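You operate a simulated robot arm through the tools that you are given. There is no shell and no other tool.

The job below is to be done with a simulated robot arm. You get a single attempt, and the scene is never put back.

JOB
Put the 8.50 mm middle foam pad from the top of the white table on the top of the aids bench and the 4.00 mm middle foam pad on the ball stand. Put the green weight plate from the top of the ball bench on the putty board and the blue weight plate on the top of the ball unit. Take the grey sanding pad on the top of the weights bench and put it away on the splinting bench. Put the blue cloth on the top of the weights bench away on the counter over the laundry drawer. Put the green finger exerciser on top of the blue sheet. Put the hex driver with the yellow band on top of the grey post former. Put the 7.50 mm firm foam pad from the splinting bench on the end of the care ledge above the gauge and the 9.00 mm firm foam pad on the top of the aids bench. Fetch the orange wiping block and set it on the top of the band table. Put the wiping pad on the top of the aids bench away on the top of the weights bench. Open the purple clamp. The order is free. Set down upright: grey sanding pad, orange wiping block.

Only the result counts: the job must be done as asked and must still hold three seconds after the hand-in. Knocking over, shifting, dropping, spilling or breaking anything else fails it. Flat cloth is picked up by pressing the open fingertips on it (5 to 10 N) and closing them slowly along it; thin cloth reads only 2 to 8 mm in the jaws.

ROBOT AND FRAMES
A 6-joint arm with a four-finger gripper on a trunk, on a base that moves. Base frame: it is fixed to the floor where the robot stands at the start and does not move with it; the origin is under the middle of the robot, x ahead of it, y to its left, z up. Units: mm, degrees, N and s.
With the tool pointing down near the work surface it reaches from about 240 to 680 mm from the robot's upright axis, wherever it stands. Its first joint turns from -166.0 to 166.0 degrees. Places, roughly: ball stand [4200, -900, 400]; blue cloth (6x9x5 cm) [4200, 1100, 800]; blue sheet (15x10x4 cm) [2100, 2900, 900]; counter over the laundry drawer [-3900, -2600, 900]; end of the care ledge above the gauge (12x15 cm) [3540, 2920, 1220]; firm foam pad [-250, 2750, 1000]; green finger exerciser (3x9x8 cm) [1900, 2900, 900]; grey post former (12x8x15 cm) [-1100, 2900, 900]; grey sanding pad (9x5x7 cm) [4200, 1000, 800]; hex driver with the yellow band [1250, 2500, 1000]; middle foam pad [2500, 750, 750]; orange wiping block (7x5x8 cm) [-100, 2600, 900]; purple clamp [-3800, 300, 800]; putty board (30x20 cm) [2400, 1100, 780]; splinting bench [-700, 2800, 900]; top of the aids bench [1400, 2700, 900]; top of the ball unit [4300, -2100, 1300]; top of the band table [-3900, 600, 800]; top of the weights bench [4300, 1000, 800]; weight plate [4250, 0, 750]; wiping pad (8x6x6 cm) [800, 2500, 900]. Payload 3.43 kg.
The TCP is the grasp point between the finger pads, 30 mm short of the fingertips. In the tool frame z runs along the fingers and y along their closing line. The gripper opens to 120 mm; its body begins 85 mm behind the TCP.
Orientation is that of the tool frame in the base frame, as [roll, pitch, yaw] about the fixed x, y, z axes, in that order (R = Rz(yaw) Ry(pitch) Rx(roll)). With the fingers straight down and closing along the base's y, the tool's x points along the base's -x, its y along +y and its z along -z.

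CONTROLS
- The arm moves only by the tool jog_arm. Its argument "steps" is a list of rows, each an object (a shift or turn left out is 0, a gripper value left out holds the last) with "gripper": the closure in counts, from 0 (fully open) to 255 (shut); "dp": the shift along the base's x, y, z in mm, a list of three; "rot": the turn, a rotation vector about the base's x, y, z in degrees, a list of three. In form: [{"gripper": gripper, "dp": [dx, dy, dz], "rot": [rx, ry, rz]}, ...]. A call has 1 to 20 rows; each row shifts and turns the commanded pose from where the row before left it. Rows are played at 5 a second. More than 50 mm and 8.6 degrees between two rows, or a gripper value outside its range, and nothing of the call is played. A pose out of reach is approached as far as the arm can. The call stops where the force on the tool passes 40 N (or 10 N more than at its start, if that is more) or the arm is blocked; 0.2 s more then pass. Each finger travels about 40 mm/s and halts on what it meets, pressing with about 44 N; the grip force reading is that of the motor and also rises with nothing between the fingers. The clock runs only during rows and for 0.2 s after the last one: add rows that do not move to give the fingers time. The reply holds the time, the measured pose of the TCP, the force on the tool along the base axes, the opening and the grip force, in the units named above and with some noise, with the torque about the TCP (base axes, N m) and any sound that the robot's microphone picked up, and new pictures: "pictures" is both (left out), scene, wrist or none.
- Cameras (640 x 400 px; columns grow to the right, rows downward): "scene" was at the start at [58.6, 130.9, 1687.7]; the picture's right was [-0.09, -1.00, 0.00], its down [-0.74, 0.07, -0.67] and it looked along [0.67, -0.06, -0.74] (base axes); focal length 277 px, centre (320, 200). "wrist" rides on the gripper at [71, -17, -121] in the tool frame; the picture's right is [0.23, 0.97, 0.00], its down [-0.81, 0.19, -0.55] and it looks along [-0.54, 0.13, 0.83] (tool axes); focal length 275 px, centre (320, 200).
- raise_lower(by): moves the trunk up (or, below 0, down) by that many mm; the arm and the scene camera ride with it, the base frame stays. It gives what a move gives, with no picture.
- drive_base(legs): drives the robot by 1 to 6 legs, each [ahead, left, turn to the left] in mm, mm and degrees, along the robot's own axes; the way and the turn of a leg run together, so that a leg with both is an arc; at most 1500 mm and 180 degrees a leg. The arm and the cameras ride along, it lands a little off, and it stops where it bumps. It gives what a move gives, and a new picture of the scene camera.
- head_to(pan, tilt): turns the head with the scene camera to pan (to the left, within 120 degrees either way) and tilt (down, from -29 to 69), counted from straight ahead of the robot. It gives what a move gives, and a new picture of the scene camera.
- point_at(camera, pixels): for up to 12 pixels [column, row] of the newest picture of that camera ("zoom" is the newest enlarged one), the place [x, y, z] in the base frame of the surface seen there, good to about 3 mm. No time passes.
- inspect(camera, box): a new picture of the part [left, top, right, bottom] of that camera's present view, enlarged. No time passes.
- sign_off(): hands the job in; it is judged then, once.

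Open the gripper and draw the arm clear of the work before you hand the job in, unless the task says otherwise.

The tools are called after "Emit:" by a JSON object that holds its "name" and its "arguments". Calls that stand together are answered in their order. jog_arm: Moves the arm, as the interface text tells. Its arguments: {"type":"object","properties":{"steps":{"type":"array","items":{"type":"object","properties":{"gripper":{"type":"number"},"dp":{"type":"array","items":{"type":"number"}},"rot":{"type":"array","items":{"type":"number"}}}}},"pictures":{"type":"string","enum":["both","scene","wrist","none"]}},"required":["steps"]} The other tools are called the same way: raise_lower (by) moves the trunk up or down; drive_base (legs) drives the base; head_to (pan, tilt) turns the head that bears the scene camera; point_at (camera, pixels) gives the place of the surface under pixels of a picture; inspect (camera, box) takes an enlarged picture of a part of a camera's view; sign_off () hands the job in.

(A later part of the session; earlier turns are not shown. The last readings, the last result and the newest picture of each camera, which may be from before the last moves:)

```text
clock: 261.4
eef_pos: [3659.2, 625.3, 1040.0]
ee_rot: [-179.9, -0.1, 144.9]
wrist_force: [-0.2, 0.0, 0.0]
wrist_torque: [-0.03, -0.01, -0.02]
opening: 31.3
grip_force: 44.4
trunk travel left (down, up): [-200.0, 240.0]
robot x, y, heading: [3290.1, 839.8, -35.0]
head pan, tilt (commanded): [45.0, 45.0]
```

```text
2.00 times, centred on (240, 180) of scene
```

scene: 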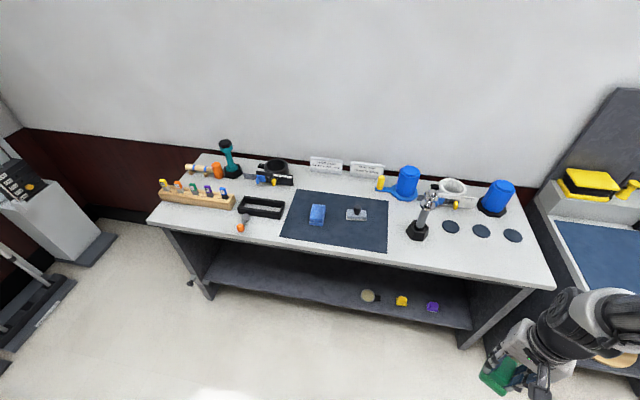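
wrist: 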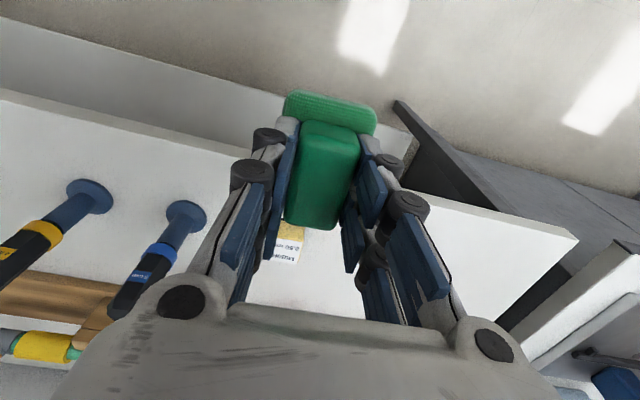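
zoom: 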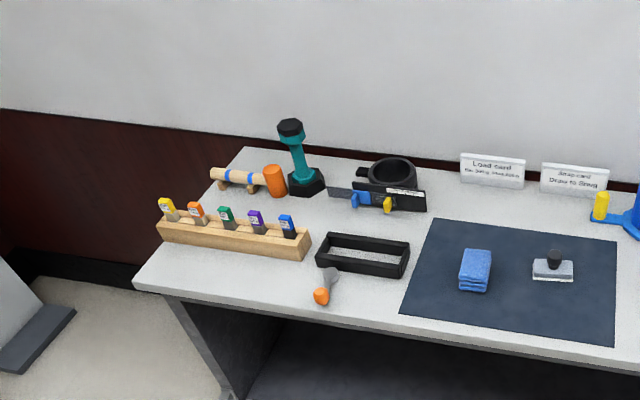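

There's free surface in front of the three dark discs, around [480,258]. I'll measure that area, the blue cloth and the sanding pad.

Emit:
{"name": "point_at", "arguments": {"camera": "scene", "pixels": [[480, 258], [451, 228], [512, 236], [417, 233], [470, 280], [548, 284], [420, 268], [317, 214], [357, 215], [385, 250], [282, 235], [350, 255]]}}

```text
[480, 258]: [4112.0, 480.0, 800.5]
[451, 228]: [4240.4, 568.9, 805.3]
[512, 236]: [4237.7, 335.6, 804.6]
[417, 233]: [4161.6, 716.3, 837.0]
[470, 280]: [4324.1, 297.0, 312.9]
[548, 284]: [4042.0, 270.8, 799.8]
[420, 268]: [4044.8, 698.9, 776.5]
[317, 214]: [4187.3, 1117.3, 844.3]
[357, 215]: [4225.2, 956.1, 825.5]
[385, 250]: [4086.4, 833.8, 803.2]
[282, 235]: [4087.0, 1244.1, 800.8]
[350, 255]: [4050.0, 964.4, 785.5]
```

The front edge is at x≈4045 and the spot (4115,475) is free. I'll drive in and bring the arm over it.

Emit:
{"name": "drive_base", "arguments": {"legs": [[427, -138, 0]]}}

Emit:
{"name": "jog_arm", "arguments": {"steps": [{"dp": [30, 35, 0]}, {"dp": [30, 35, 0]}, {"dp": [30, 35, 0]}, {"dp": [30, 35, 0]}, {"dp": [30, 35, 0]}, {"dp": [30, 35, 0]}, {}], "pictures": "wrist"}}

```text
clock: 264.1
eef_pos: [3931.1, 264.3, 1039.2]
ee_rot: [-180.0, -0.1, 144.8]
wrist_force: [-0.4, -0.6, -1.4]
wrist_torque: [0.06, 0.0, 0.01]
opening: 31.3
grip_force: 43.7
trunk travel left (down, up): [-200.0, 240.0]
robot x, y, heading: [3563.7, 479.6, -35.1]
head pan, tilt (commanded): [45.0, 45.0]
```

scene: 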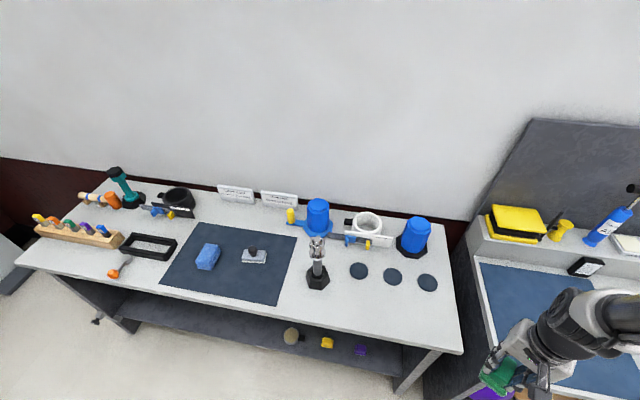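

```text
clock: 265.7
eef_pos: [4110.7, 473.8, 1040.3]
ee_rot: [-179.9, -0.1, 144.8]
wrist_force: [0.3, -0.7, -0.6]
wrist_torque: [0.02, -0.05, 0.03]
opening: 31.3
grip_force: 44.1
trunk travel left (down, up): [-200.0, 240.0]
robot x, y, heading: [3568.5, 478.5, -34.9]
head pan, tilt (commanded): [45.0, 45.0]
```

wrist: 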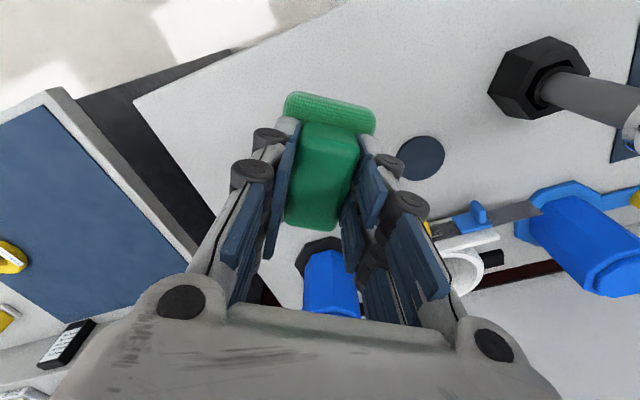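

The spot is clear below. I'll descend towards TCP z≈858 and then feel for contact.

Emit:
{"name": "jog_arm", "arguments": {"steps": [{"dp": [4, 2, -45]}, {"dp": [0, 0, -45]}, {"dp": [0, 0, -45]}, {"dp": [0, 0, -40]}, {"dp": [0, 0, -5]}, {}], "pictures": "wrist"}}

```text
clock: 267.1
eef_pos: [4114.4, 475.9, 858.4]
ee_rot: [180.0, -0.1, 144.8]
wrist_force: [0.1, 0.2, -0.9]
wrist_torque: [-0.01, 0.0, -0.01]
opening: 31.0
grip_force: 44.1
trunk travel left (down, up): [-200.0, 240.0]
robot x, y, heading: [3565.4, 479.1, -35.0]
head pan, tilt (commanded): [45.0, 45.0]
```

wrist: 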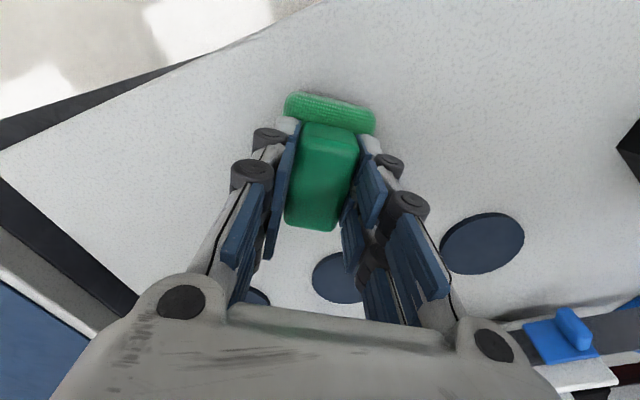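

No contact yet, and the discs are well clear of the pad. I'll step down the last few millimetres.

Emit:
{"name": "jog_arm", "arguments": {"steps": [{"dp": [0, 0, -2]}, {"dp": [0, 0, -2]}, {}], "pictures": "none"}}

```text
clock: 267.9
eef_pos: [4115.3, 477.9, 855.8]
ee_rot: [179.9, -0.1, 144.8]
wrist_force: [0.1, 0.7, -0.9]
wrist_torque: [-0.02, 0.05, -0.02]
opening: 31.3
grip_force: 43.9
trunk travel left (down, up): [-200.0, 240.0]
robot x, y, heading: [3565.2, 476.6, -35.1]
head pan, tilt (commanded): [45.0, 45.0]
```

Still free, so I'll go another 2–3 mm down.

Emit:
{"name": "jog_arm", "arguments": {"steps": [{"dp": [0, 0, -1.5]}, {"dp": [0, 0, -1.5]}, {}], "pictures": "none"}}

```text
clock: 268.7
eef_pos: [4115.6, 476.0, 852.7]
ee_rot: [180.0, 0.0, 144.8]
wrist_force: [0.2, -0.1, -0.8]
wrist_torque: [0.01, 0.0, -0.03]
opening: 30.8
grip_force: 43.8
trunk travel left (down, up): [-200.0, 240.0]
robot x, y, heading: [3560.6, 475.8, -35.1]
head pan, tilt (commanded): [45.0, 45.0]
```

Still no contact at 852.7, so I'll continue in 1.5 mm steps.

Emit:
{"name": "jog_arm", "arguments": {"steps": [{"dp": [0, 0, -1.5]}, {"dp": [0, 0, -1.5]}, {}], "pictures": "none"}}

```text
clock: 269.5
eef_pos: [4115.4, 476.5, 851.3]
ee_rot: [179.9, 0.1, 144.7]
wrist_force: [-2.4, -1.1, 25.6]
wrist_torque: [0.03, 0.52, -0.01]
opening: 31.1
grip_force: 43.7
trunk travel left (down, up): [-200.0, 240.0]
robot x, y, heading: [3565.0, 479.5, -35.0]
head pan, tilt (commanded): [45.0, 45.0]
```

Contact at 25 N. I'll ease up slightly, open the fingers and lift away.

Emit:
{"name": "jog_arm", "arguments": {"steps": [{"dp": [0, 0, 1.5]}, {"gripper": 140}, {}, {}, {"dp": [0, 0, 20]}, {"dp": [0, 0, 45]}, {"dp": [0, 0, 45]}, {"dp": [0, 0, 40]}], "pictures": "wrist"}}

```text
clock: 271.3
eef_pos: [4114.3, 477.3, 1000.0]
ee_rot: [-179.9, -0.1, 144.7]
wrist_force: [-0.8, -0.3, -0.8]
wrist_torque: [-0.03, -0.01, 0.01]
opening: 54.2
grip_force: 0.0
trunk travel left (down, up): [-200.0, 240.0]
robot x, y, heading: [3567.8, 480.2, -34.7]
head pan, tilt (commanded): [45.0, 45.0]
```

wrist: 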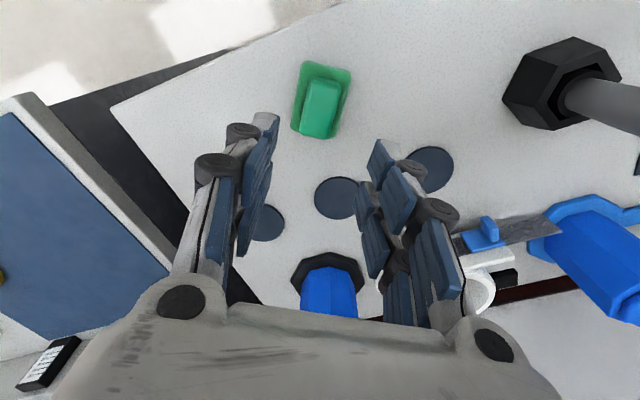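

The wiping pad stands on the weights bench at [322,100]. Next is the grey sanding pad at about (4225,956), so I'll retract the arm and move the base over.

Emit:
{"name": "jog_arm", "arguments": {"steps": [{"dp": [-30, -35, 8]}, {"dp": [-30, -35, 8]}, {"dp": [-30, -35, 8]}, {"dp": [-30, -35, 8]}, {"dp": [-30, -35, 8]}, {"dp": [-30, -35, 0]}], "pictures": "none"}}

Emit:
{"name": "drive_base", "arguments": {"legs": [[-215, 385, 0]]}}

Emit:
{"name": "inspect", "arguments": {"camera": "scene", "box": [200, 160, 440, 310]}}

```text
clock: 272.7
eef_pos: [3932.8, 265.6, 1042.0]
ee_rot: [-180.0, -0.2, 144.7]
wrist_force: [-0.1, -0.1, 0.8]
wrist_torque: [0.04, -0.03, -0.01]
opening: 54.2
grip_force: 0.1
trunk travel left (down, up): [-200.0, 240.0]
robot x, y, heading: [3564.2, 477.9, -35.0]
head pan, tilt (commanded): [45.0, 45.0]
```

```text
clock: 275.4
eef_pos: [3981.0, 706.0, 1042.2]
ee_rot: [-180.0, 0.0, 144.9]
wrist_force: [-0.9, -0.2, -0.4]
wrist_torque: [0.0, -0.01, 0.0]
opening: 53.9
grip_force: 0.1
trunk travel left (down, up): [-200.0, 240.0]
robot x, y, heading: [3609.6, 917.6, -34.8]
head pan, tilt (commanded): [45.0, 45.0]
```

scene: 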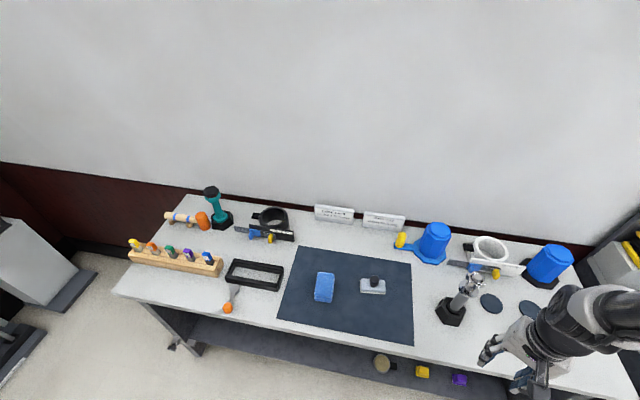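

```text
2.67 times, centred on (320, 235) of scene
```

zoom: 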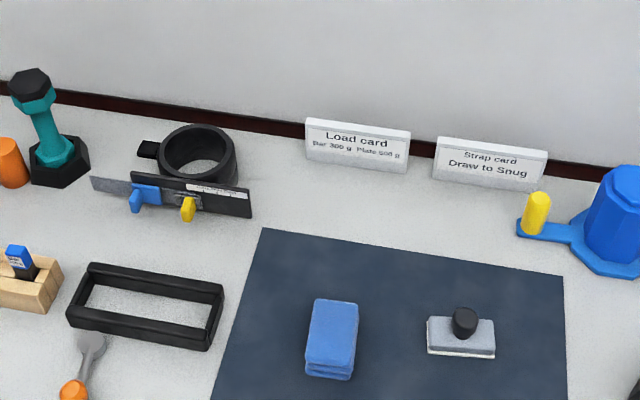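

The sanding pad is the grey block with a black knob at zoom [462,335]. I'll check the height of the metal post before moving the arm past it.

Emit:
{"name": "point_at", "arguments": {"camera": "scene", "pixels": [[466, 281], [450, 312], [372, 286], [375, 280], [324, 288], [360, 292], [385, 292], [435, 228], [476, 278]]}}

```text
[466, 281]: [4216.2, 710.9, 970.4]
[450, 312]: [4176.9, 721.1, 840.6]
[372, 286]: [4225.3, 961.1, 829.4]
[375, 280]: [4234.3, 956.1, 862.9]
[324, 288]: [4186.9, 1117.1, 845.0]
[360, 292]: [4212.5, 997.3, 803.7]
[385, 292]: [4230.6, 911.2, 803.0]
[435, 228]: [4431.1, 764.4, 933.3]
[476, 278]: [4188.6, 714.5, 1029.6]
```

The post's top is at z≈1030 near (4190,714), so I'll go in +y first and then forward, staying well clear of it.

Emit:
{"name": "jog_arm", "arguments": {"steps": [{"dp": [0, 49, 0], "gripper": 60}, {"dp": [0, 49, 0]}, {"dp": [0, 49, 0]}, {"dp": [0, 49, 0]}, {"dp": [0, 49, 0]}, {"dp": [48, 0, -8]}, {"dp": [48, 0, -8]}, {"dp": [48, 0, -8]}, {"dp": [48, 0, -8]}, {"dp": [48, 0, -8]}, {}], "pictures": "wrist"}}

Emit:
{"name": "inspect", "arguments": {"camera": "wrist", "box": [220, 60, 412, 180]}}

```text
clock: 277.8
eef_pos: [4219.7, 951.9, 1001.8]
ee_rot: [-180.0, -0.1, 144.9]
wrist_force: [0.7, 0.1, -0.2]
wrist_torque: [-0.01, 0.0, 0.02]
opening: 91.7
grip_force: 0.0
trunk travel left (down, up): [-200.0, 240.0]
robot x, y, heading: [3607.4, 916.9, -34.7]
head pan, tilt (commanded): [45.0, 45.0]
```

wrist: 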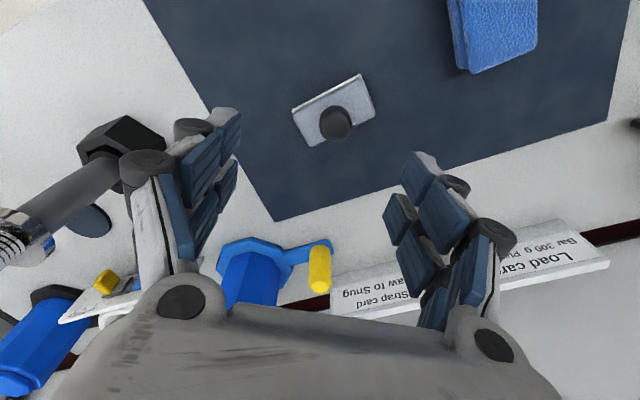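

```text
3.33 times, centred on (316, 120) of wrist
```

zoom: 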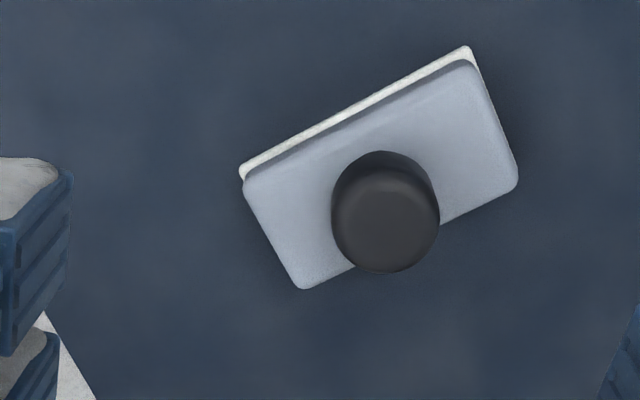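

I see the block with its knob. I'll measure the corners and the knob top.

Emit:
{"name": "point_at", "arguments": {"camera": "zoom", "pixels": [[465, 65], [515, 185], [250, 185], [305, 285], [385, 215], [350, 130], [290, 230], [480, 150], [385, 265], [335, 210], [436, 210]]}}

```text
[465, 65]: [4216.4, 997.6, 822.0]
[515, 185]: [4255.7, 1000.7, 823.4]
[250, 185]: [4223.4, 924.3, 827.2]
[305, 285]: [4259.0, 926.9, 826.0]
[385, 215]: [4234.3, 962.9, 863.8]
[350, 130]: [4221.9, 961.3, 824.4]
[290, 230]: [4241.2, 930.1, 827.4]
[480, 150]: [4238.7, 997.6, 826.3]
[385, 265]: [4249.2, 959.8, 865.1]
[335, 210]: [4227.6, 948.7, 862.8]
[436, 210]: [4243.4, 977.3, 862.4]
```

The block is about 75×40 mm, centred at (4238,962), its top at z≈826 and the knob on top. I'll turn the tool to close across the short side (yaw ≈94°) and hover lower.

Emit:
{"name": "jog_arm", "arguments": {"steps": [{"dp": [18.5, 10.5, 0], "rot": [0, 0, -8.4], "gripper": 100}, {"rot": [0, 0, -8.4]}, {"rot": [0, 0, -8.4]}, {"rot": [0, 0, -8.4]}, {"rot": [0, 0, -8.4]}, {"rot": [0, 0, -8.4]}, {"dp": [0, 0, -45]}, {"dp": [0, 0, -35]}, {}], "pictures": "wrist"}}

```text
clock: 279.8
eef_pos: [4239.8, 962.9, 921.2]
ee_rot: [180.0, -0.1, 94.5]
wrist_force: [0.1, 0.5, 0.3]
wrist_torque: [0.03, -0.01, -0.01]
opening: 73.0
grip_force: 0.1
trunk travel left (down, up): [-200.0, 240.0]
robot x, y, heading: [3610.1, 915.4, -34.8]
head pan, tilt (commanded): [45.0, 45.0]
```

wrist: 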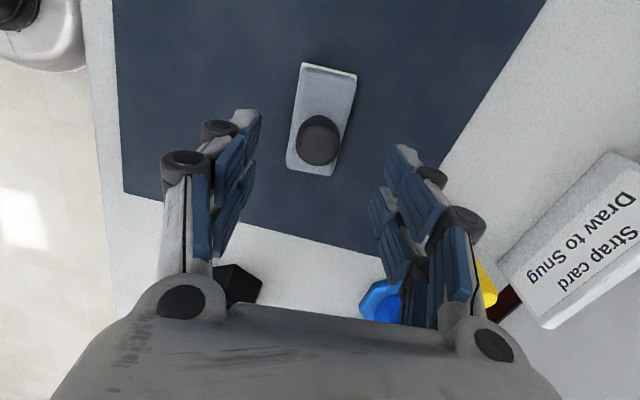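

The block is centred at about [320,120], on the TCP axis. I'll descend to z≈838 and close.

Emit:
{"name": "jog_arm", "arguments": {"steps": [{"dp": [0, 0, -45]}, {"dp": [0, 0, -30]}, {"dp": [0, 0, -8]}, {}, {"gripper": 140}, {"gripper": 190}, {}, {}, {}], "pictures": "wrist"}}

```text
clock: 281.8
eef_pos: [4238.5, 961.9, 837.6]
ee_rot: [180.0, 0.1, 94.5]
wrist_force: [-0.5, -0.7, 2.4]
wrist_torque: [-0.13, -0.02, -0.01]
opening: 41.9
grip_force: 44.1
trunk travel left (down, up): [-200.0, 240.0]
robot x, y, heading: [3612.4, 917.5, -35.0]
head pan, tilt (commanded): [45.0, 45.0]
```

wrist: 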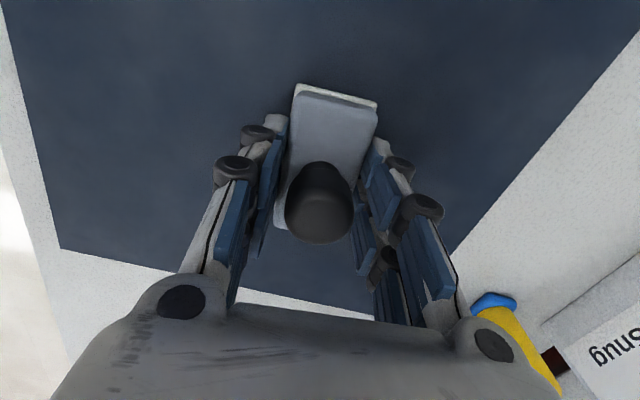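

Gripped at 41.9 mm. I'll lift, retract straight back from the post, and turn the tool back.

Emit:
{"name": "jog_arm", "arguments": {"steps": [{"dp": [0, 0, 15]}, {"dp": [0, 0, 48]}, {"dp": [0, 0, 48]}, {"dp": [0, 0, 48]}, {"dp": [0, 0, 48]}, {"dp": [-48, 0, 0], "rot": [0, 0, 8.4]}, {"dp": [-48, 0, 0], "rot": [0, 0, 8.4]}, {"dp": [-48, 0, 0], "rot": [0, 0, 8.4]}, {"dp": [-48, 0, 0], "rot": [0, 0, 8.4]}, {"dp": [-48, 0, 0], "rot": [0, 0, 8.4]}, {"rot": [0, 0, 8.4]}], "pictures": "wrist"}}

Emit:
{"name": "drive_base", "arguments": {"legs": [[-246, -172, 0], [0, 0, 125], [850, 0, 0]]}}

Emit:
{"name": "head_to", "arguments": {"pan": 75, "tilt": 25}}

```text
clock: 284.2
eef_pos: [3999.7, 962.3, 1045.8]
ee_rot: [180.0, 0.0, 145.1]
wrist_force: [0.2, -0.3, -1.2]
wrist_torque: [0.02, 0.03, 0.01]
opening: 42.4
grip_force: 43.8
trunk travel left (down, up): [-200.0, 240.0]
robot x, y, heading: [3611.7, 913.9, -34.8]
head pan, tilt (commanded): [45.0, 45.0]
```

wrist: 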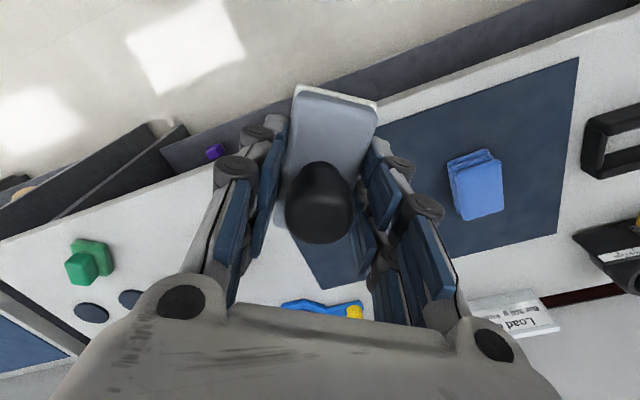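

```text
clock: 295.6
eef_pos: [3043.7, 2065.2, 1045.6]
ee_rot: [180.0, -0.1, -90.0]
wrist_force: [-0.1, -1.1, -1.1]
wrist_torque: [-0.01, 0.01, 0.01]
opening: 42.3
grip_force: 44.2
trunk travel left (down, up): [-200.0, 240.0]
robot x, y, heading: [3304.4, 1769.0, 90.2]
head pan, tilt (commanded): [45.0, 45.0]
```

scene: 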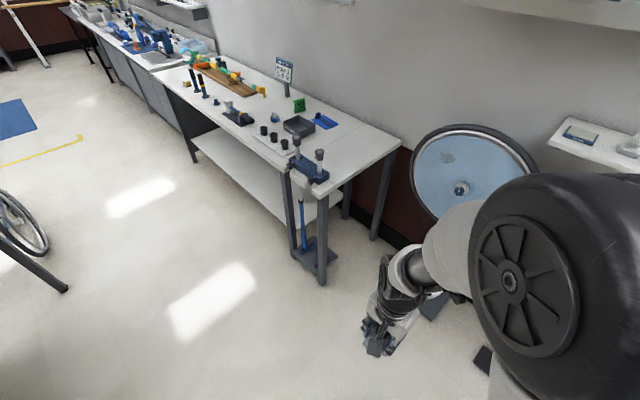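

```text
clock: 296.5
eef_pos: [3043.9, 2064.6, 1044.8]
ee_rot: [-179.9, 0.0, -90.0]
wrist_force: [0.1, -0.6, -1.7]
wrist_torque: [0.02, -0.01, 0.02]
opening: 42.4
grip_force: 43.7
trunk travel left (down, up): [-200.0, 240.0]
robot x, y, heading: [3304.6, 1769.3, 89.9]
head pan, tilt (commanded): [75.0, 25.0]
```

scene: 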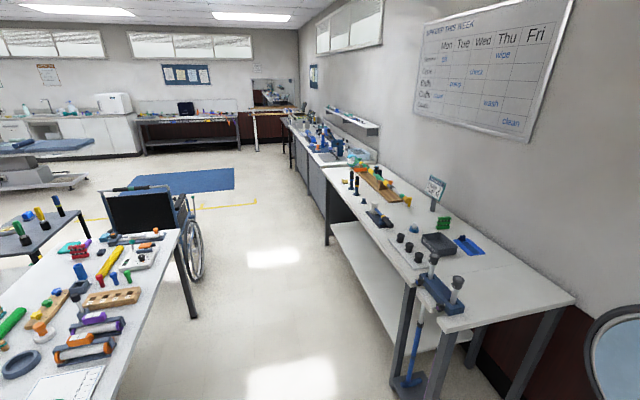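

The aisle along y≈1770 looks clear. I'll check the floor mat and tape positions before driving the long way.

Emit:
{"name": "point_at", "arguments": {"camera": "scene", "pixels": [[234, 190], [130, 180], [255, 203], [190, 275], [322, 240], [285, 150], [300, 165]]}}

Emit:
{"name": "drive_base", "arguments": {"legs": [[0, 1500, 0], [0, 1500, 0], [0, 700, 0]]}}

```text
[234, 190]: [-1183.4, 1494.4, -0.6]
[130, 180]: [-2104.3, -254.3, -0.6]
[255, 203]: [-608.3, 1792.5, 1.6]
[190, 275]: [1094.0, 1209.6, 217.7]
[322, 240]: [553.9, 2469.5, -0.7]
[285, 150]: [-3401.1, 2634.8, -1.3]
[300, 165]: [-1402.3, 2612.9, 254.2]
```

```text
clock: 314.4
eef_pos: [-654.4, 1986.2, 1045.4]
ee_rot: [-179.9, 0.1, -88.8]
wrist_force: [-0.1, 0.1, -0.9]
wrist_torque: [0.0, 0.01, -0.02]
opening: 42.2
grip_force: 44.2
trunk travel left (down, up): [-200.0, 240.0]
robot x, y, heading: [-385.2, 1700.1, 91.2]
head pan, tilt (commanded): [75.0, 25.0]
```

scene: 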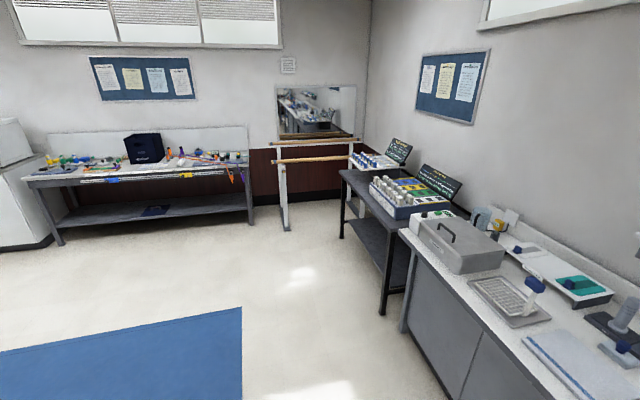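

I'm at (-385,1700). The band table shows on the far wall. Now I'll look at the splinting bench in front.

Emit:
{"name": "head_to", "arguments": {"pan": 40, "tilt": 40}}

Emit:
{"name": "head_to", "arguments": {"pan": 5, "tilt": 40}}

```text
clock: 315.4
eef_pos: [-654.3, 1987.4, 1045.1]
ee_rot: [-179.9, 0.0, -88.9]
wrist_force: [0.6, -0.2, -1.1]
wrist_torque: [-0.01, 0.01, 0.0]
opening: 42.2
grip_force: 44.3
trunk travel left (down, up): [-200.0, 240.0]
robot x, y, heading: [-389.9, 1702.2, 91.3]
head pan, tilt (commanded): [40.0, 40.0]
```

scene: 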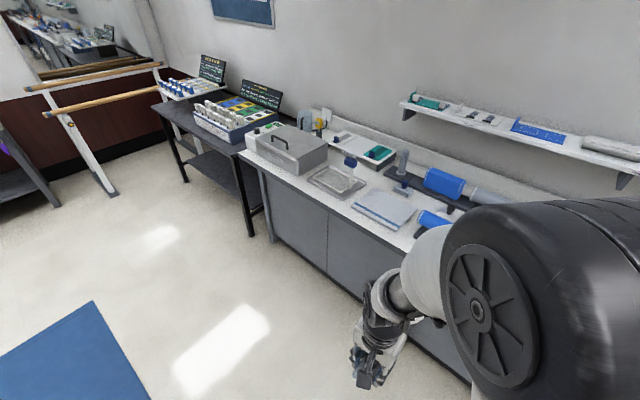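

```text
clock: 316.4
eef_pos: [-654.0, 1988.1, 1045.4]
ee_rot: [180.0, 0.0, -88.8]
wrist_force: [0.1, 0.9, -0.7]
wrist_torque: [0.01, 0.02, 0.01]
opening: 42.3
grip_force: 43.9
trunk travel left (down, up): [-200.0, 240.0]
robot x, y, heading: [-386.2, 1699.4, 91.2]
head pan, tilt (commanded): [5.0, 40.0]
```

scene: 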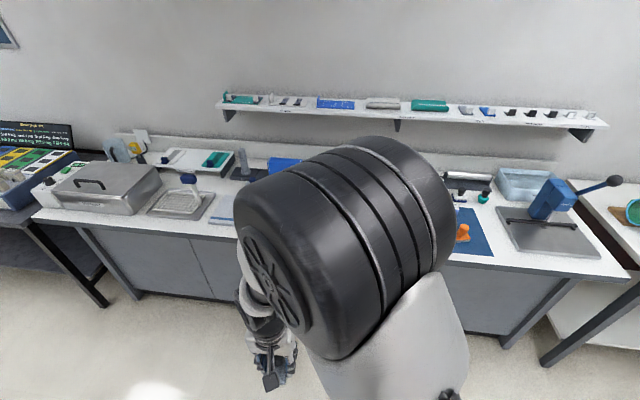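

The arm blocks the middle of the bench. I'll turn the robot 65° left and look right, past the arm.

Emit:
{"name": "drive_base", "arguments": {"legs": [[0, 0, 65]]}}

Emit:
{"name": "head_to", "arguments": {"pan": -58, "tilt": 35}}

Emit:
{"name": "inspect", "arguments": {"camera": "scene", "box": [0, 100, 320, 300]}}

Emit:
{"name": "inspect", "arguments": {"camera": "scene", "box": [320, 100, 640, 300]}}

```text
clock: 319.6
eef_pos: [-759.5, 1579.0, 1043.2]
ee_rot: [180.0, 0.0, -23.7]
wrist_force: [-0.1, 0.7, -1.1]
wrist_torque: [0.02, -0.05, -0.01]
opening: 42.4
grip_force: 43.6
trunk travel left (down, up): [-200.0, 240.0]
robot x, y, heading: [-385.4, 1699.4, 156.5]
head pan, tilt (commanded): [5.0, 40.0]
```

scene: 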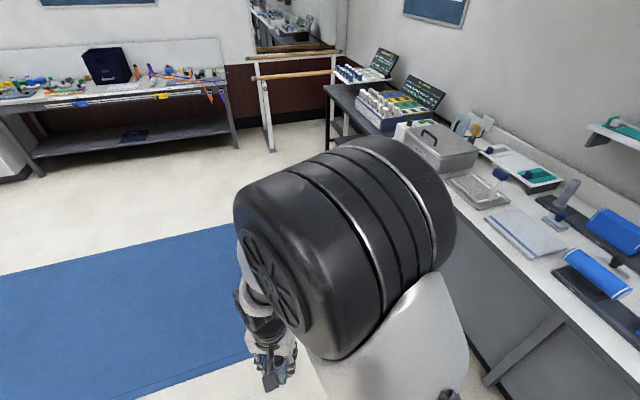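

```text
clock: 321.0
eef_pos: [-760.1, 1579.5, 1046.3]
ee_rot: [-180.0, 0.0, -23.7]
wrist_force: [-0.3, 0.5, -0.5]
wrist_torque: [-0.01, 0.01, -0.04]
opening: 42.6
grip_force: 43.8
trunk travel left (down, up): [-200.0, 240.0]
robot x, y, heading: [-385.6, 1701.6, 156.5]
head pan, tilt (commanded): [-58.0, 35.0]
```

scene: 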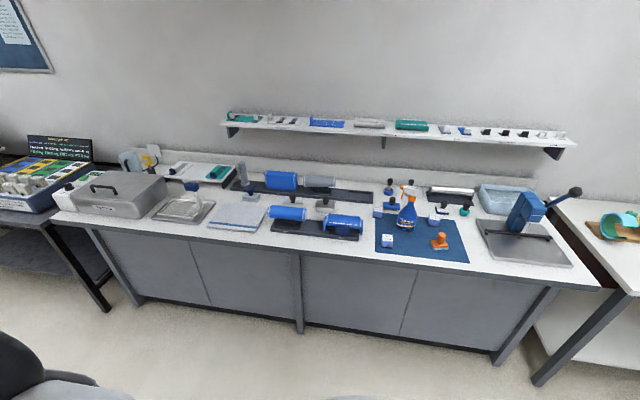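

```text
2.00 times, centred on (160, 200) of scene
```

zoom: 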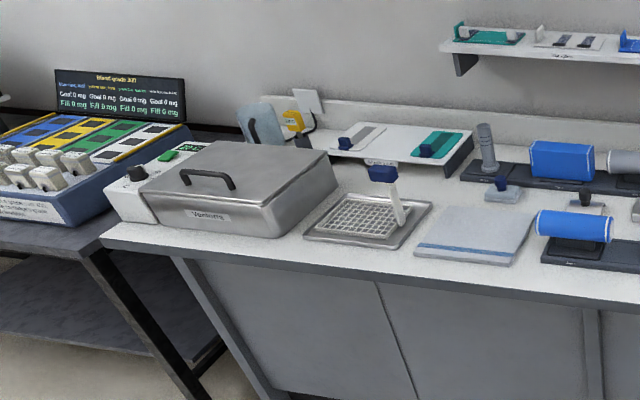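

```text
2.00 times, centred on (480, 200) of scene
```

zoom: 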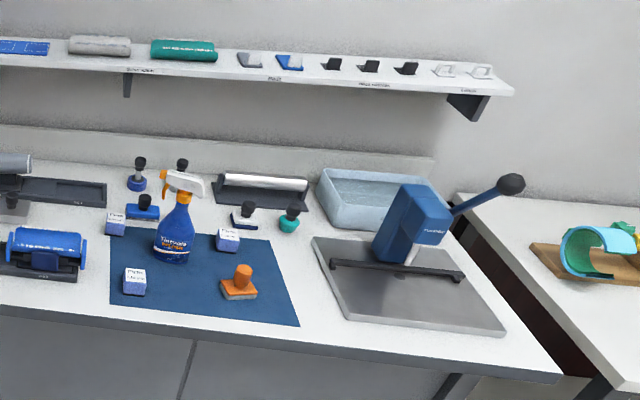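

I can see the labelled firm pads at zoom [116,222], [228,239] and [134,280], and the orange block at [240,285]. I'll measure these and candidate free spots.

Emit:
{"name": "point_at", "arguments": {"camera": "zoom", "pixels": [[134, 275], [116, 218], [228, 235], [240, 285], [243, 272], [290, 320], [112, 300], [185, 300], [95, 255], [190, 265], [275, 290], [310, 330]]}}

Emit:
{"name": "inspect", "arguments": {"camera": "scene", "box": [365, 190, 485, 265]}}

```text
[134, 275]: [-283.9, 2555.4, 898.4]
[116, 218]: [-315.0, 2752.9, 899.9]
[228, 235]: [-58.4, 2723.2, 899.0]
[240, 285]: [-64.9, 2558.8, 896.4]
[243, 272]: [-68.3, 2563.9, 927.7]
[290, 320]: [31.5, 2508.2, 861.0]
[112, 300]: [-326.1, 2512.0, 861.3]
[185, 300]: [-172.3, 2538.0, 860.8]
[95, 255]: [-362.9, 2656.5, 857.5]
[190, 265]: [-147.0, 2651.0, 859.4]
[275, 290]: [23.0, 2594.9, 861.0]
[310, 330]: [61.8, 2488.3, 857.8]
```

```text
5.33 times, centred on (425, 228) of scene
```

zoom: 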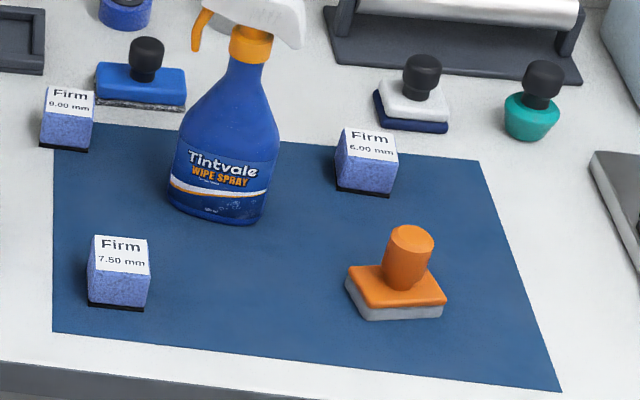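

Labels here read Firm 7.50 mm at (-284,2555), Firm 6.00 mm at (-58,2723), and probably 9.00 mm at (-315,2753). I'll measure the space right of the orange block for the sanding pad.

Emit:
{"name": "point_at", "arguments": {"camera": "zoom", "pixels": [[595, 160], [635, 265], [445, 300], [560, 385], [520, 250], [500, 330], [600, 380], [430, 315], [350, 290]]}}

Emit:
{"name": "inspect", "arguments": {"camera": "scene", "box": [368, 200, 400, 220]}}

```text
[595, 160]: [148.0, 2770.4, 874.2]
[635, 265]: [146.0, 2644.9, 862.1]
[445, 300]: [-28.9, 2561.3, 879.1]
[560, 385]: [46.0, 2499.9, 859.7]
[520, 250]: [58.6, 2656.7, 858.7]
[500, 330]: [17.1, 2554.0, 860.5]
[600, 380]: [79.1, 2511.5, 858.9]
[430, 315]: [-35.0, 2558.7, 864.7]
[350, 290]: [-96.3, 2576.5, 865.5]
```

```text
16.00 times, centred on (384, 210) of scene
```

zoom: 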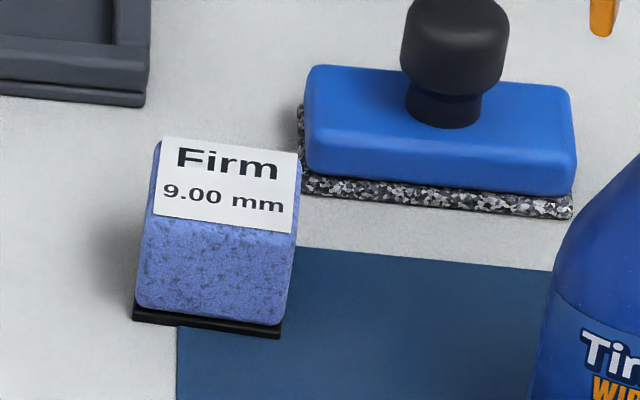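

9.00 mm is confirmed at (-315,2753). The bare spot at (70,2590), between the orange block and the press plate, suits the sanding pad. I'll drive in front of it and turn to face the bench.

Emit:
{"name": "drive_base", "arguments": {"legs": [[-293, -444, 0], [0, 0, -96.5]]}}

Emit:
{"name": "head_to", "arguments": {"pan": 35, "tilt": 50}}

```text
clock: 328.1
eef_pos: [-26.9, 2374.3, 1043.4]
ee_rot: [-180.0, -0.1, -119.5]
wrist_force: [0.1, 0.2, -0.6]
wrist_torque: [-0.03, 0.0, 0.0]
opening: 42.1
grip_force: 43.9
trunk travel left (down, up): [-200.0, 240.0]
robot x, y, heading: [51.2, 1989.3, 60.8]
head pan, tilt (commanded): [-58.0, 35.0]
```

scene: 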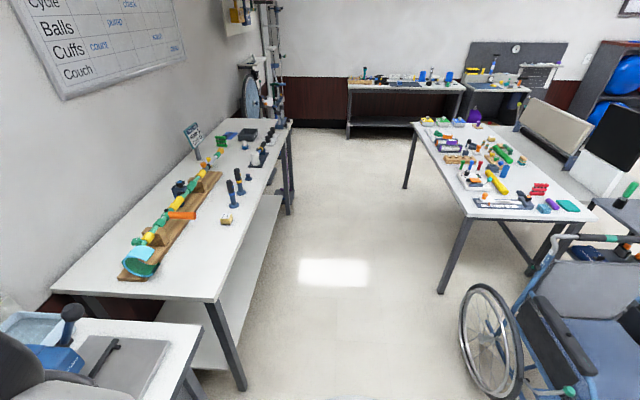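

```text
clock: 329.8
eef_pos: [-26.1, 2375.2, 1045.3]
ee_rot: [-179.9, 0.0, -119.5]
wrist_force: [-0.4, 0.2, -2.0]
wrist_torque: [0.0, -0.01, -0.01]
opening: 42.5
grip_force: 44.1
trunk travel left (down, up): [-200.0, 240.0]
robot x, y, heading: [53.0, 1994.2, 60.6]
head pan, tilt (commanded): [35.0, 50.0]
```

scene: 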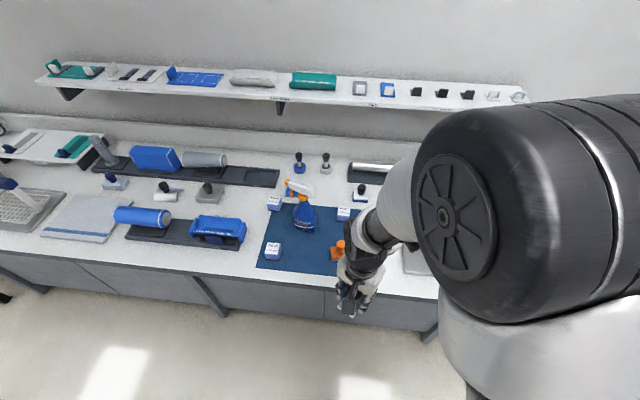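

I'll move the arm to above (70,2590) and square the tool to yaw -90.

Emit:
{"name": "jog_arm", "arguments": {"steps": [{"dp": [19.2, 43, 0], "rot": [0, 0, 5.9]}, {"dp": [19.2, 43, 0], "rot": [0, 0, 5.9]}, {"dp": [19.2, 43, 0], "rot": [0, 0, 5.9]}, {"dp": [19.2, 43, 0], "rot": [0, 0, 5.9]}, {"dp": [19.2, 43, 0], "rot": [0, 0, 5.9]}, {"dp": [0, 0, -45]}, {"dp": [0, 0, -35]}, {}], "pictures": "wrist"}}

```text
clock: 331.6
eef_pos: [68.8, 2590.2, 965.8]
ee_rot: [-180.0, 0.0, -90.0]
wrist_force: [0.1, -0.4, -1.3]
wrist_torque: [-0.02, 0.02, 0.01]
opening: 42.6
grip_force: 44.0
trunk travel left (down, up): [-200.0, 240.0]
robot x, y, heading: [56.8, 1996.9, 60.5]
head pan, tilt (commanded): [35.0, 50.0]
```

wrist: 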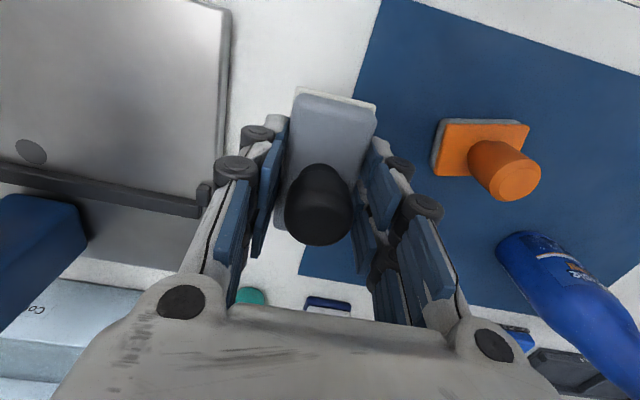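

The press plate is at the left, the mat and orange block at the right. I'll measure their edges before lowering.

Emit:
{"name": "point_at", "arguments": {"camera": "wrist", "pixels": [[225, 100], [240, 60], [372, 20], [355, 75], [318, 255], [210, 195], [440, 130], [440, 170], [250, 80]]}}

```text
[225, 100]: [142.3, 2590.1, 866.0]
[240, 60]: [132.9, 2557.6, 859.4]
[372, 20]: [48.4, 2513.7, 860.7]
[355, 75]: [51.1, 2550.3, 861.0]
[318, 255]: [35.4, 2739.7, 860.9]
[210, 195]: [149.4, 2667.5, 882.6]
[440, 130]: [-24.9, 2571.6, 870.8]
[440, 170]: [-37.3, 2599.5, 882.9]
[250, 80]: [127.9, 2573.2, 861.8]
```

The mat edge is at x≈50 and the plate edge at x≈143, so I'll aim for x≈75 on bare bench and lower to just above contact.

Emit:
{"name": "jog_arm", "arguments": {"steps": [{"dp": [6.5, 0, 0]}, {"dp": [0, 0, -45]}, {"dp": [0, 0, -20]}, {"dp": [0, 0, -4]}, {}], "pictures": "wrist"}}

```text
clock: 332.8
eef_pos: [75.3, 2590.8, 895.4]
ee_rot: [-180.0, 0.0, -90.0]
wrist_force: [0.7, -0.2, -1.0]
wrist_torque: [0.02, 0.0, 0.02]
opening: 42.0
grip_force: 44.0
trunk travel left (down, up): [-200.0, 240.0]
robot x, y, heading: [55.1, 1993.9, 60.7]
head pan, tilt (commanded): [35.0, 50.0]
```

wrist: 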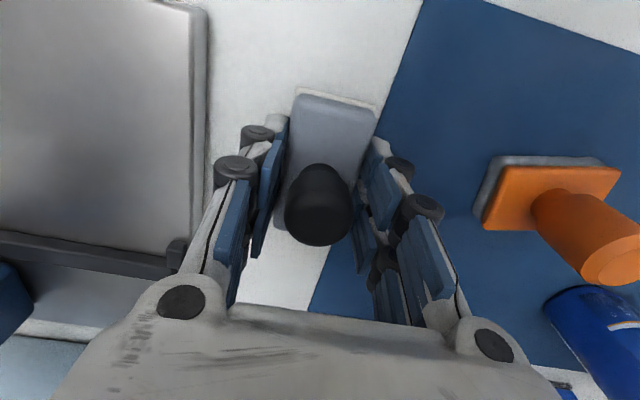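

The block is positioned over the white strip between plate and mat. I'll lower gently until contact.

Emit:
{"name": "jog_arm", "arguments": {"steps": [{"dp": [0, 0, -2]}, {"dp": [0, 0, -1.5]}, {}], "pictures": "none"}}

```text
clock: 333.6
eef_pos: [75.4, 2589.8, 894.5]
ee_rot: [-179.9, 0.2, -90.0]
wrist_force: [-1.5, -1.5, 25.6]
wrist_torque: [-0.94, 0.11, -0.02]
opening: 42.4
grip_force: 43.8
trunk travel left (down, up): [-200.0, 240.0]
robot x, y, heading: [56.6, 1990.0, 60.9]
head pan, tilt (commanded): [35.0, 50.0]
```

Contact at 25 N. I'll ease up 1.5 mm, open only to about 56 mm and lift straight up.

Emit:
{"name": "jog_arm", "arguments": {"steps": [{"dp": [0, 0, 1.5]}, {"gripper": 150}, {"gripper": 136}, {}, {"dp": [0, 0, 15]}, {"dp": [0, 0, 45]}, {"dp": [0, 0, 45]}, {"dp": [0, 0, 40]}], "pictures": "wrist"}}

```text
clock: 335.4
eef_pos: [74.7, 2589.1, 1039.8]
ee_rot: [-179.9, -0.2, -90.0]
wrist_force: [-0.2, 0.3, 1.3]
wrist_torque: [0.01, 0.01, -0.03]
opening: 56.3
grip_force: 0.1
trunk travel left (down, up): [-200.0, 240.0]
robot x, y, heading: [55.8, 1988.5, 60.9]
head pan, tilt (commanded): [35.0, 50.0]
```

wrist: 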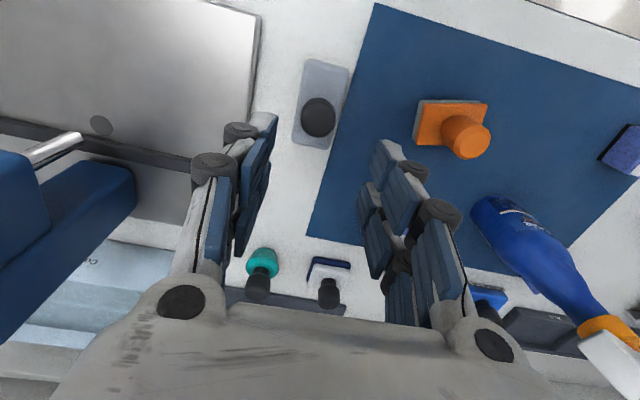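

The sanding pad stands upright on the splinting bench at [318,100]. Next I'll take the 9.00 mm firm pad; I'll retract the arm and measure the shelf above the bench first.

Emit:
{"name": "jog_arm", "arguments": {"steps": [{"dp": [0, -48, 2]}, {"dp": [0, -48, 2]}, {"dp": [0, -48, 2]}, {"dp": [0, -48, 2]}], "pictures": "scene"}}

Emit:
{"name": "point_at", "arguments": {"camera": "scene", "pixels": [[300, 95], [250, 110], [100, 85], [300, 88], [274, 205], [305, 210], [300, 160], [240, 180], [272, 248]]}}

```text
clock: 336.4
eef_pos: [75.7, 2398.9, 1048.5]
ee_rot: [-180.0, 0.2, -90.1]
wrist_force: [0.1, -0.6, -0.2]
wrist_torque: [0.04, -0.01, 0.03]
opening: 56.0
grip_force: 0.0
trunk travel left (down, up): [-200.0, 240.0]
robot x, y, heading: [56.2, 1987.8, 60.5]
head pan, tilt (commanded): [35.0, 50.0]
```

scene: 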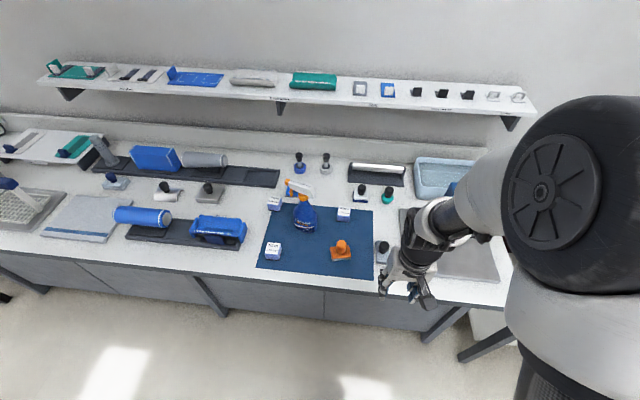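

```text
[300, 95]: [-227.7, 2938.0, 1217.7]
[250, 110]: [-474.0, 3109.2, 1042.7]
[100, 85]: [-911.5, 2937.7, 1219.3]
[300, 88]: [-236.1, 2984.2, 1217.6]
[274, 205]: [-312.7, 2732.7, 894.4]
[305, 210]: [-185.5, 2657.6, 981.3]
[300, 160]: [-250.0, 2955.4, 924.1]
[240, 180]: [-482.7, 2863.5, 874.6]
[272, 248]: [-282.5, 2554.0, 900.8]
```

The shelf front is at y≈2935, z≈1218, well behind the pad. I'll drive to about (-300,2110).

Emit:
{"name": "drive_base", "arguments": {"legs": [[-69, 370, 0]]}}

Emit:
{"name": "jog_arm", "arguments": {"steps": [{"dp": [-7, 47, 0], "gripper": 70}, {"dp": [-7, 47, 0]}, {"dp": [-7, 47, 0]}, {"dp": [-7, 47, 0]}, {"dp": [0, 20, -40]}, {}], "pictures": "wrist"}}

```text
clock: 338.8
eef_pos: [-282.9, 2520.3, 1047.2]
ee_rot: [-179.9, -0.2, -89.9]
wrist_force: [-0.4, 0.6, -0.5]
wrist_torque: [-0.06, -0.01, -0.04]
opening: 56.1
grip_force: 0.2
trunk travel left (down, up): [-200.0, 240.0]
robot x, y, heading: [-302.3, 2113.7, 60.3]
head pan, tilt (commanded): [35.0, 50.0]
```

scene: 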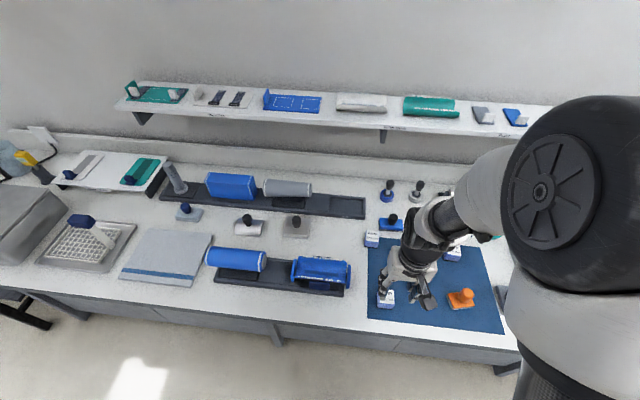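

```text
clock: 340.2
eef_pos: [-309.4, 2727.6, 1007.7]
ee_rot: [-180.0, 0.0, -90.0]
wrist_force: [-0.5, -0.6, -0.3]
wrist_torque: [0.0, 0.03, 0.0]
opening: 87.0
grip_force: 0.0
trunk travel left (down, up): [-200.0, 240.0]
robot x, y, heading: [-302.5, 2108.9, 60.7]
head pan, tilt (commanded): [35.0, 50.0]
```

wrist: 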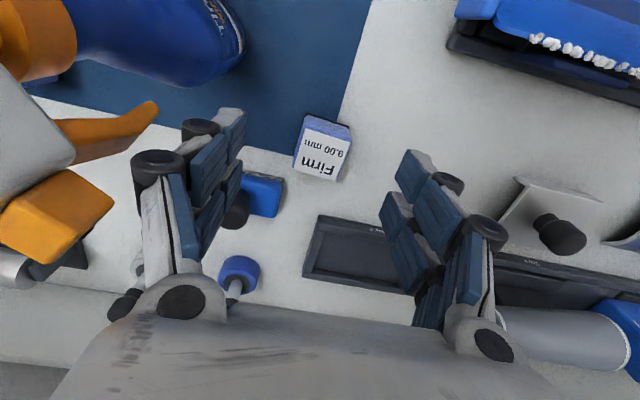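

The 9.00 mm pad is at [322,148], with the spray bottle's nozzle on the left. I'll measure both so the fingers stay clear.

Emit:
{"name": "point_at", "arguments": {"camera": "wrist", "pixels": [[150, 108], [60, 215], [110, 145], [25, 120], [306, 118], [350, 128], [297, 165], [338, 180], [322, 150], [262, 195], [245, 270], [315, 250]]}}

Emit:
{"name": "inspect", "arguments": {"camera": "wrist", "box": [240, 90, 400, 190]}}

```text
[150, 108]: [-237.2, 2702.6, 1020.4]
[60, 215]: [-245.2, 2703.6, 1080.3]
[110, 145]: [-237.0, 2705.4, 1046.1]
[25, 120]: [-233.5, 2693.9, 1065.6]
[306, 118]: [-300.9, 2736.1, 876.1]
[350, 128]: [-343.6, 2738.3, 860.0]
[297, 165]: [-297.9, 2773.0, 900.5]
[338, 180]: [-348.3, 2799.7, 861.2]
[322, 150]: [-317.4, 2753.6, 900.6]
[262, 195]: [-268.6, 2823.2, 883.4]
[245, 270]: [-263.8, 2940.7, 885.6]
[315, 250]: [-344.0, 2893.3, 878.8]
```

```text
4.00 times, centred on (320, 140) of wrist
```

zoom: 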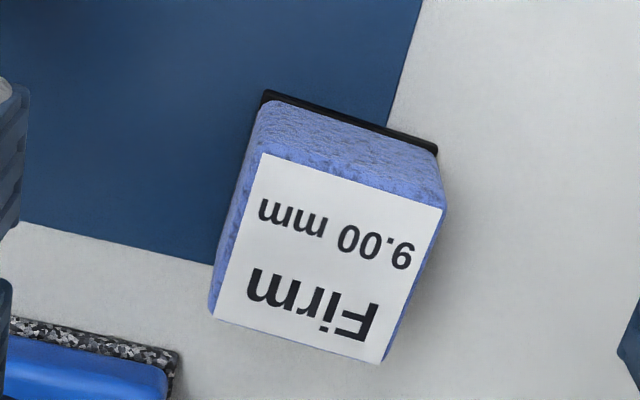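

The nozzle tip at (-245,2704,1080) is very close to the +x finger and palm. I'll measure the pad corners and the blue sanding pad's nearest corner, then re-approach with the fingers closing along y.

Emit:
{"name": "point_at", "arguments": {"camera": "zoom", "pixels": [[268, 162], [435, 212], [222, 312], [380, 355], [320, 260], [176, 352], [172, 375], [20, 330]]}}

Emit:
{"name": "jog_arm", "arguments": {"steps": [{"dp": [-40, 0, 0]}, {"dp": [0, 0, 48]}, {"dp": [0, 0, 48]}], "pictures": "none"}}

```text
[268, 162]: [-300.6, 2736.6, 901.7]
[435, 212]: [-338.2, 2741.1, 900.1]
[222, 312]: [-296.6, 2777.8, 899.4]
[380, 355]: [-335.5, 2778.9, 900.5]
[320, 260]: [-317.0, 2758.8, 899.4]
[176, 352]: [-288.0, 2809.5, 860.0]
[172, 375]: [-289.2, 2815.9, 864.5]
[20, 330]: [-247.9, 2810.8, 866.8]
```

```text
clock: 341.0
eef_pos: [-350.3, 2727.0, 1104.4]
ee_rot: [-179.8, -0.1, -89.9]
wrist_force: [0.0, -0.7, 0.4]
wrist_torque: [0.03, -0.03, -0.05]
opening: 87.0
grip_force: 0.1
trunk travel left (down, up): [-200.0, 240.0]
robot x, y, heading: [-300.7, 2113.8, 60.9]
head pan, tilt (commanded): [35.0, 50.0]
```

The pad is centred at (-318,2758), turned about 5°, and the blue sanding pad's corner is at (-288,2810). I'll rotate the tool to yaw 175, narrow the jaws to about 62 mm and hover, offset slightly to -x.

Emit:
{"name": "jog_arm", "arguments": {"steps": [{"rot": [0, 0, -7.9], "gripper": 123}, {"rot": [0, 0, -7.9]}, {"rot": [0, 0, -7.9]}, {"rot": [0, 0, -7.9]}, {"rot": [0, 0, -7.9]}, {"rot": [0, 0, -7.9]}, {"rot": [0, 0, -7.9]}, {"rot": [0, 0, -7.9]}, {"rot": [0, 0, -7.9]}, {"rot": [0, 0, -7.9]}, {"rot": [0, 0, -7.9]}, {"rot": [0, 0, -8.0]}, {"dp": [24, 31, 0]}, {"dp": [0, 0, -45]}, {"dp": [0, 0, -45]}, {}], "pictures": "wrist"}}

```text
clock: 344.4
eef_pos: [-325.0, 2759.1, 1013.8]
ee_rot: [180.0, 0.0, 175.2]
wrist_force: [-0.9, 0.4, 0.3]
wrist_torque: [0.0, 0.0, -0.02]
opening: 62.4
grip_force: 0.1
trunk travel left (down, up): [-200.0, 240.0]
robot x, y, heading: [-300.7, 2110.9, 60.7]
head pan, tilt (commanded): [35.0, 50.0]
```

wrist: 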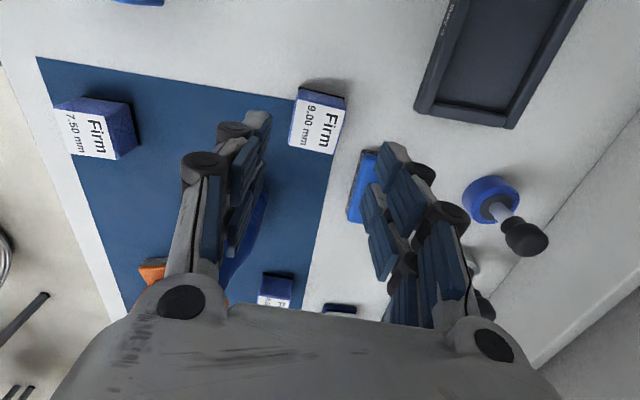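

The pad is centred between the fingers at [317,122]. I'll check the orange spot at [152,270] next to the palm before descending.

Emit:
{"name": "point_at", "arguments": {"camera": "wrist", "pixels": [[152, 272], [155, 265], [226, 300], [245, 230], [275, 290], [340, 308], [362, 190], [365, 160], [235, 262]]}}

```text
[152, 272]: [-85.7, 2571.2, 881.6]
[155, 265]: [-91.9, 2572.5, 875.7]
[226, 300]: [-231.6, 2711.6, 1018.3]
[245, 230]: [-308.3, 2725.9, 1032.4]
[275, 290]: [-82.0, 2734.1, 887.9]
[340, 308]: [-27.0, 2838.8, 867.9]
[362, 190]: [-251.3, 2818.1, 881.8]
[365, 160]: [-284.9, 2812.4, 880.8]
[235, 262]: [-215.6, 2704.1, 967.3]
```

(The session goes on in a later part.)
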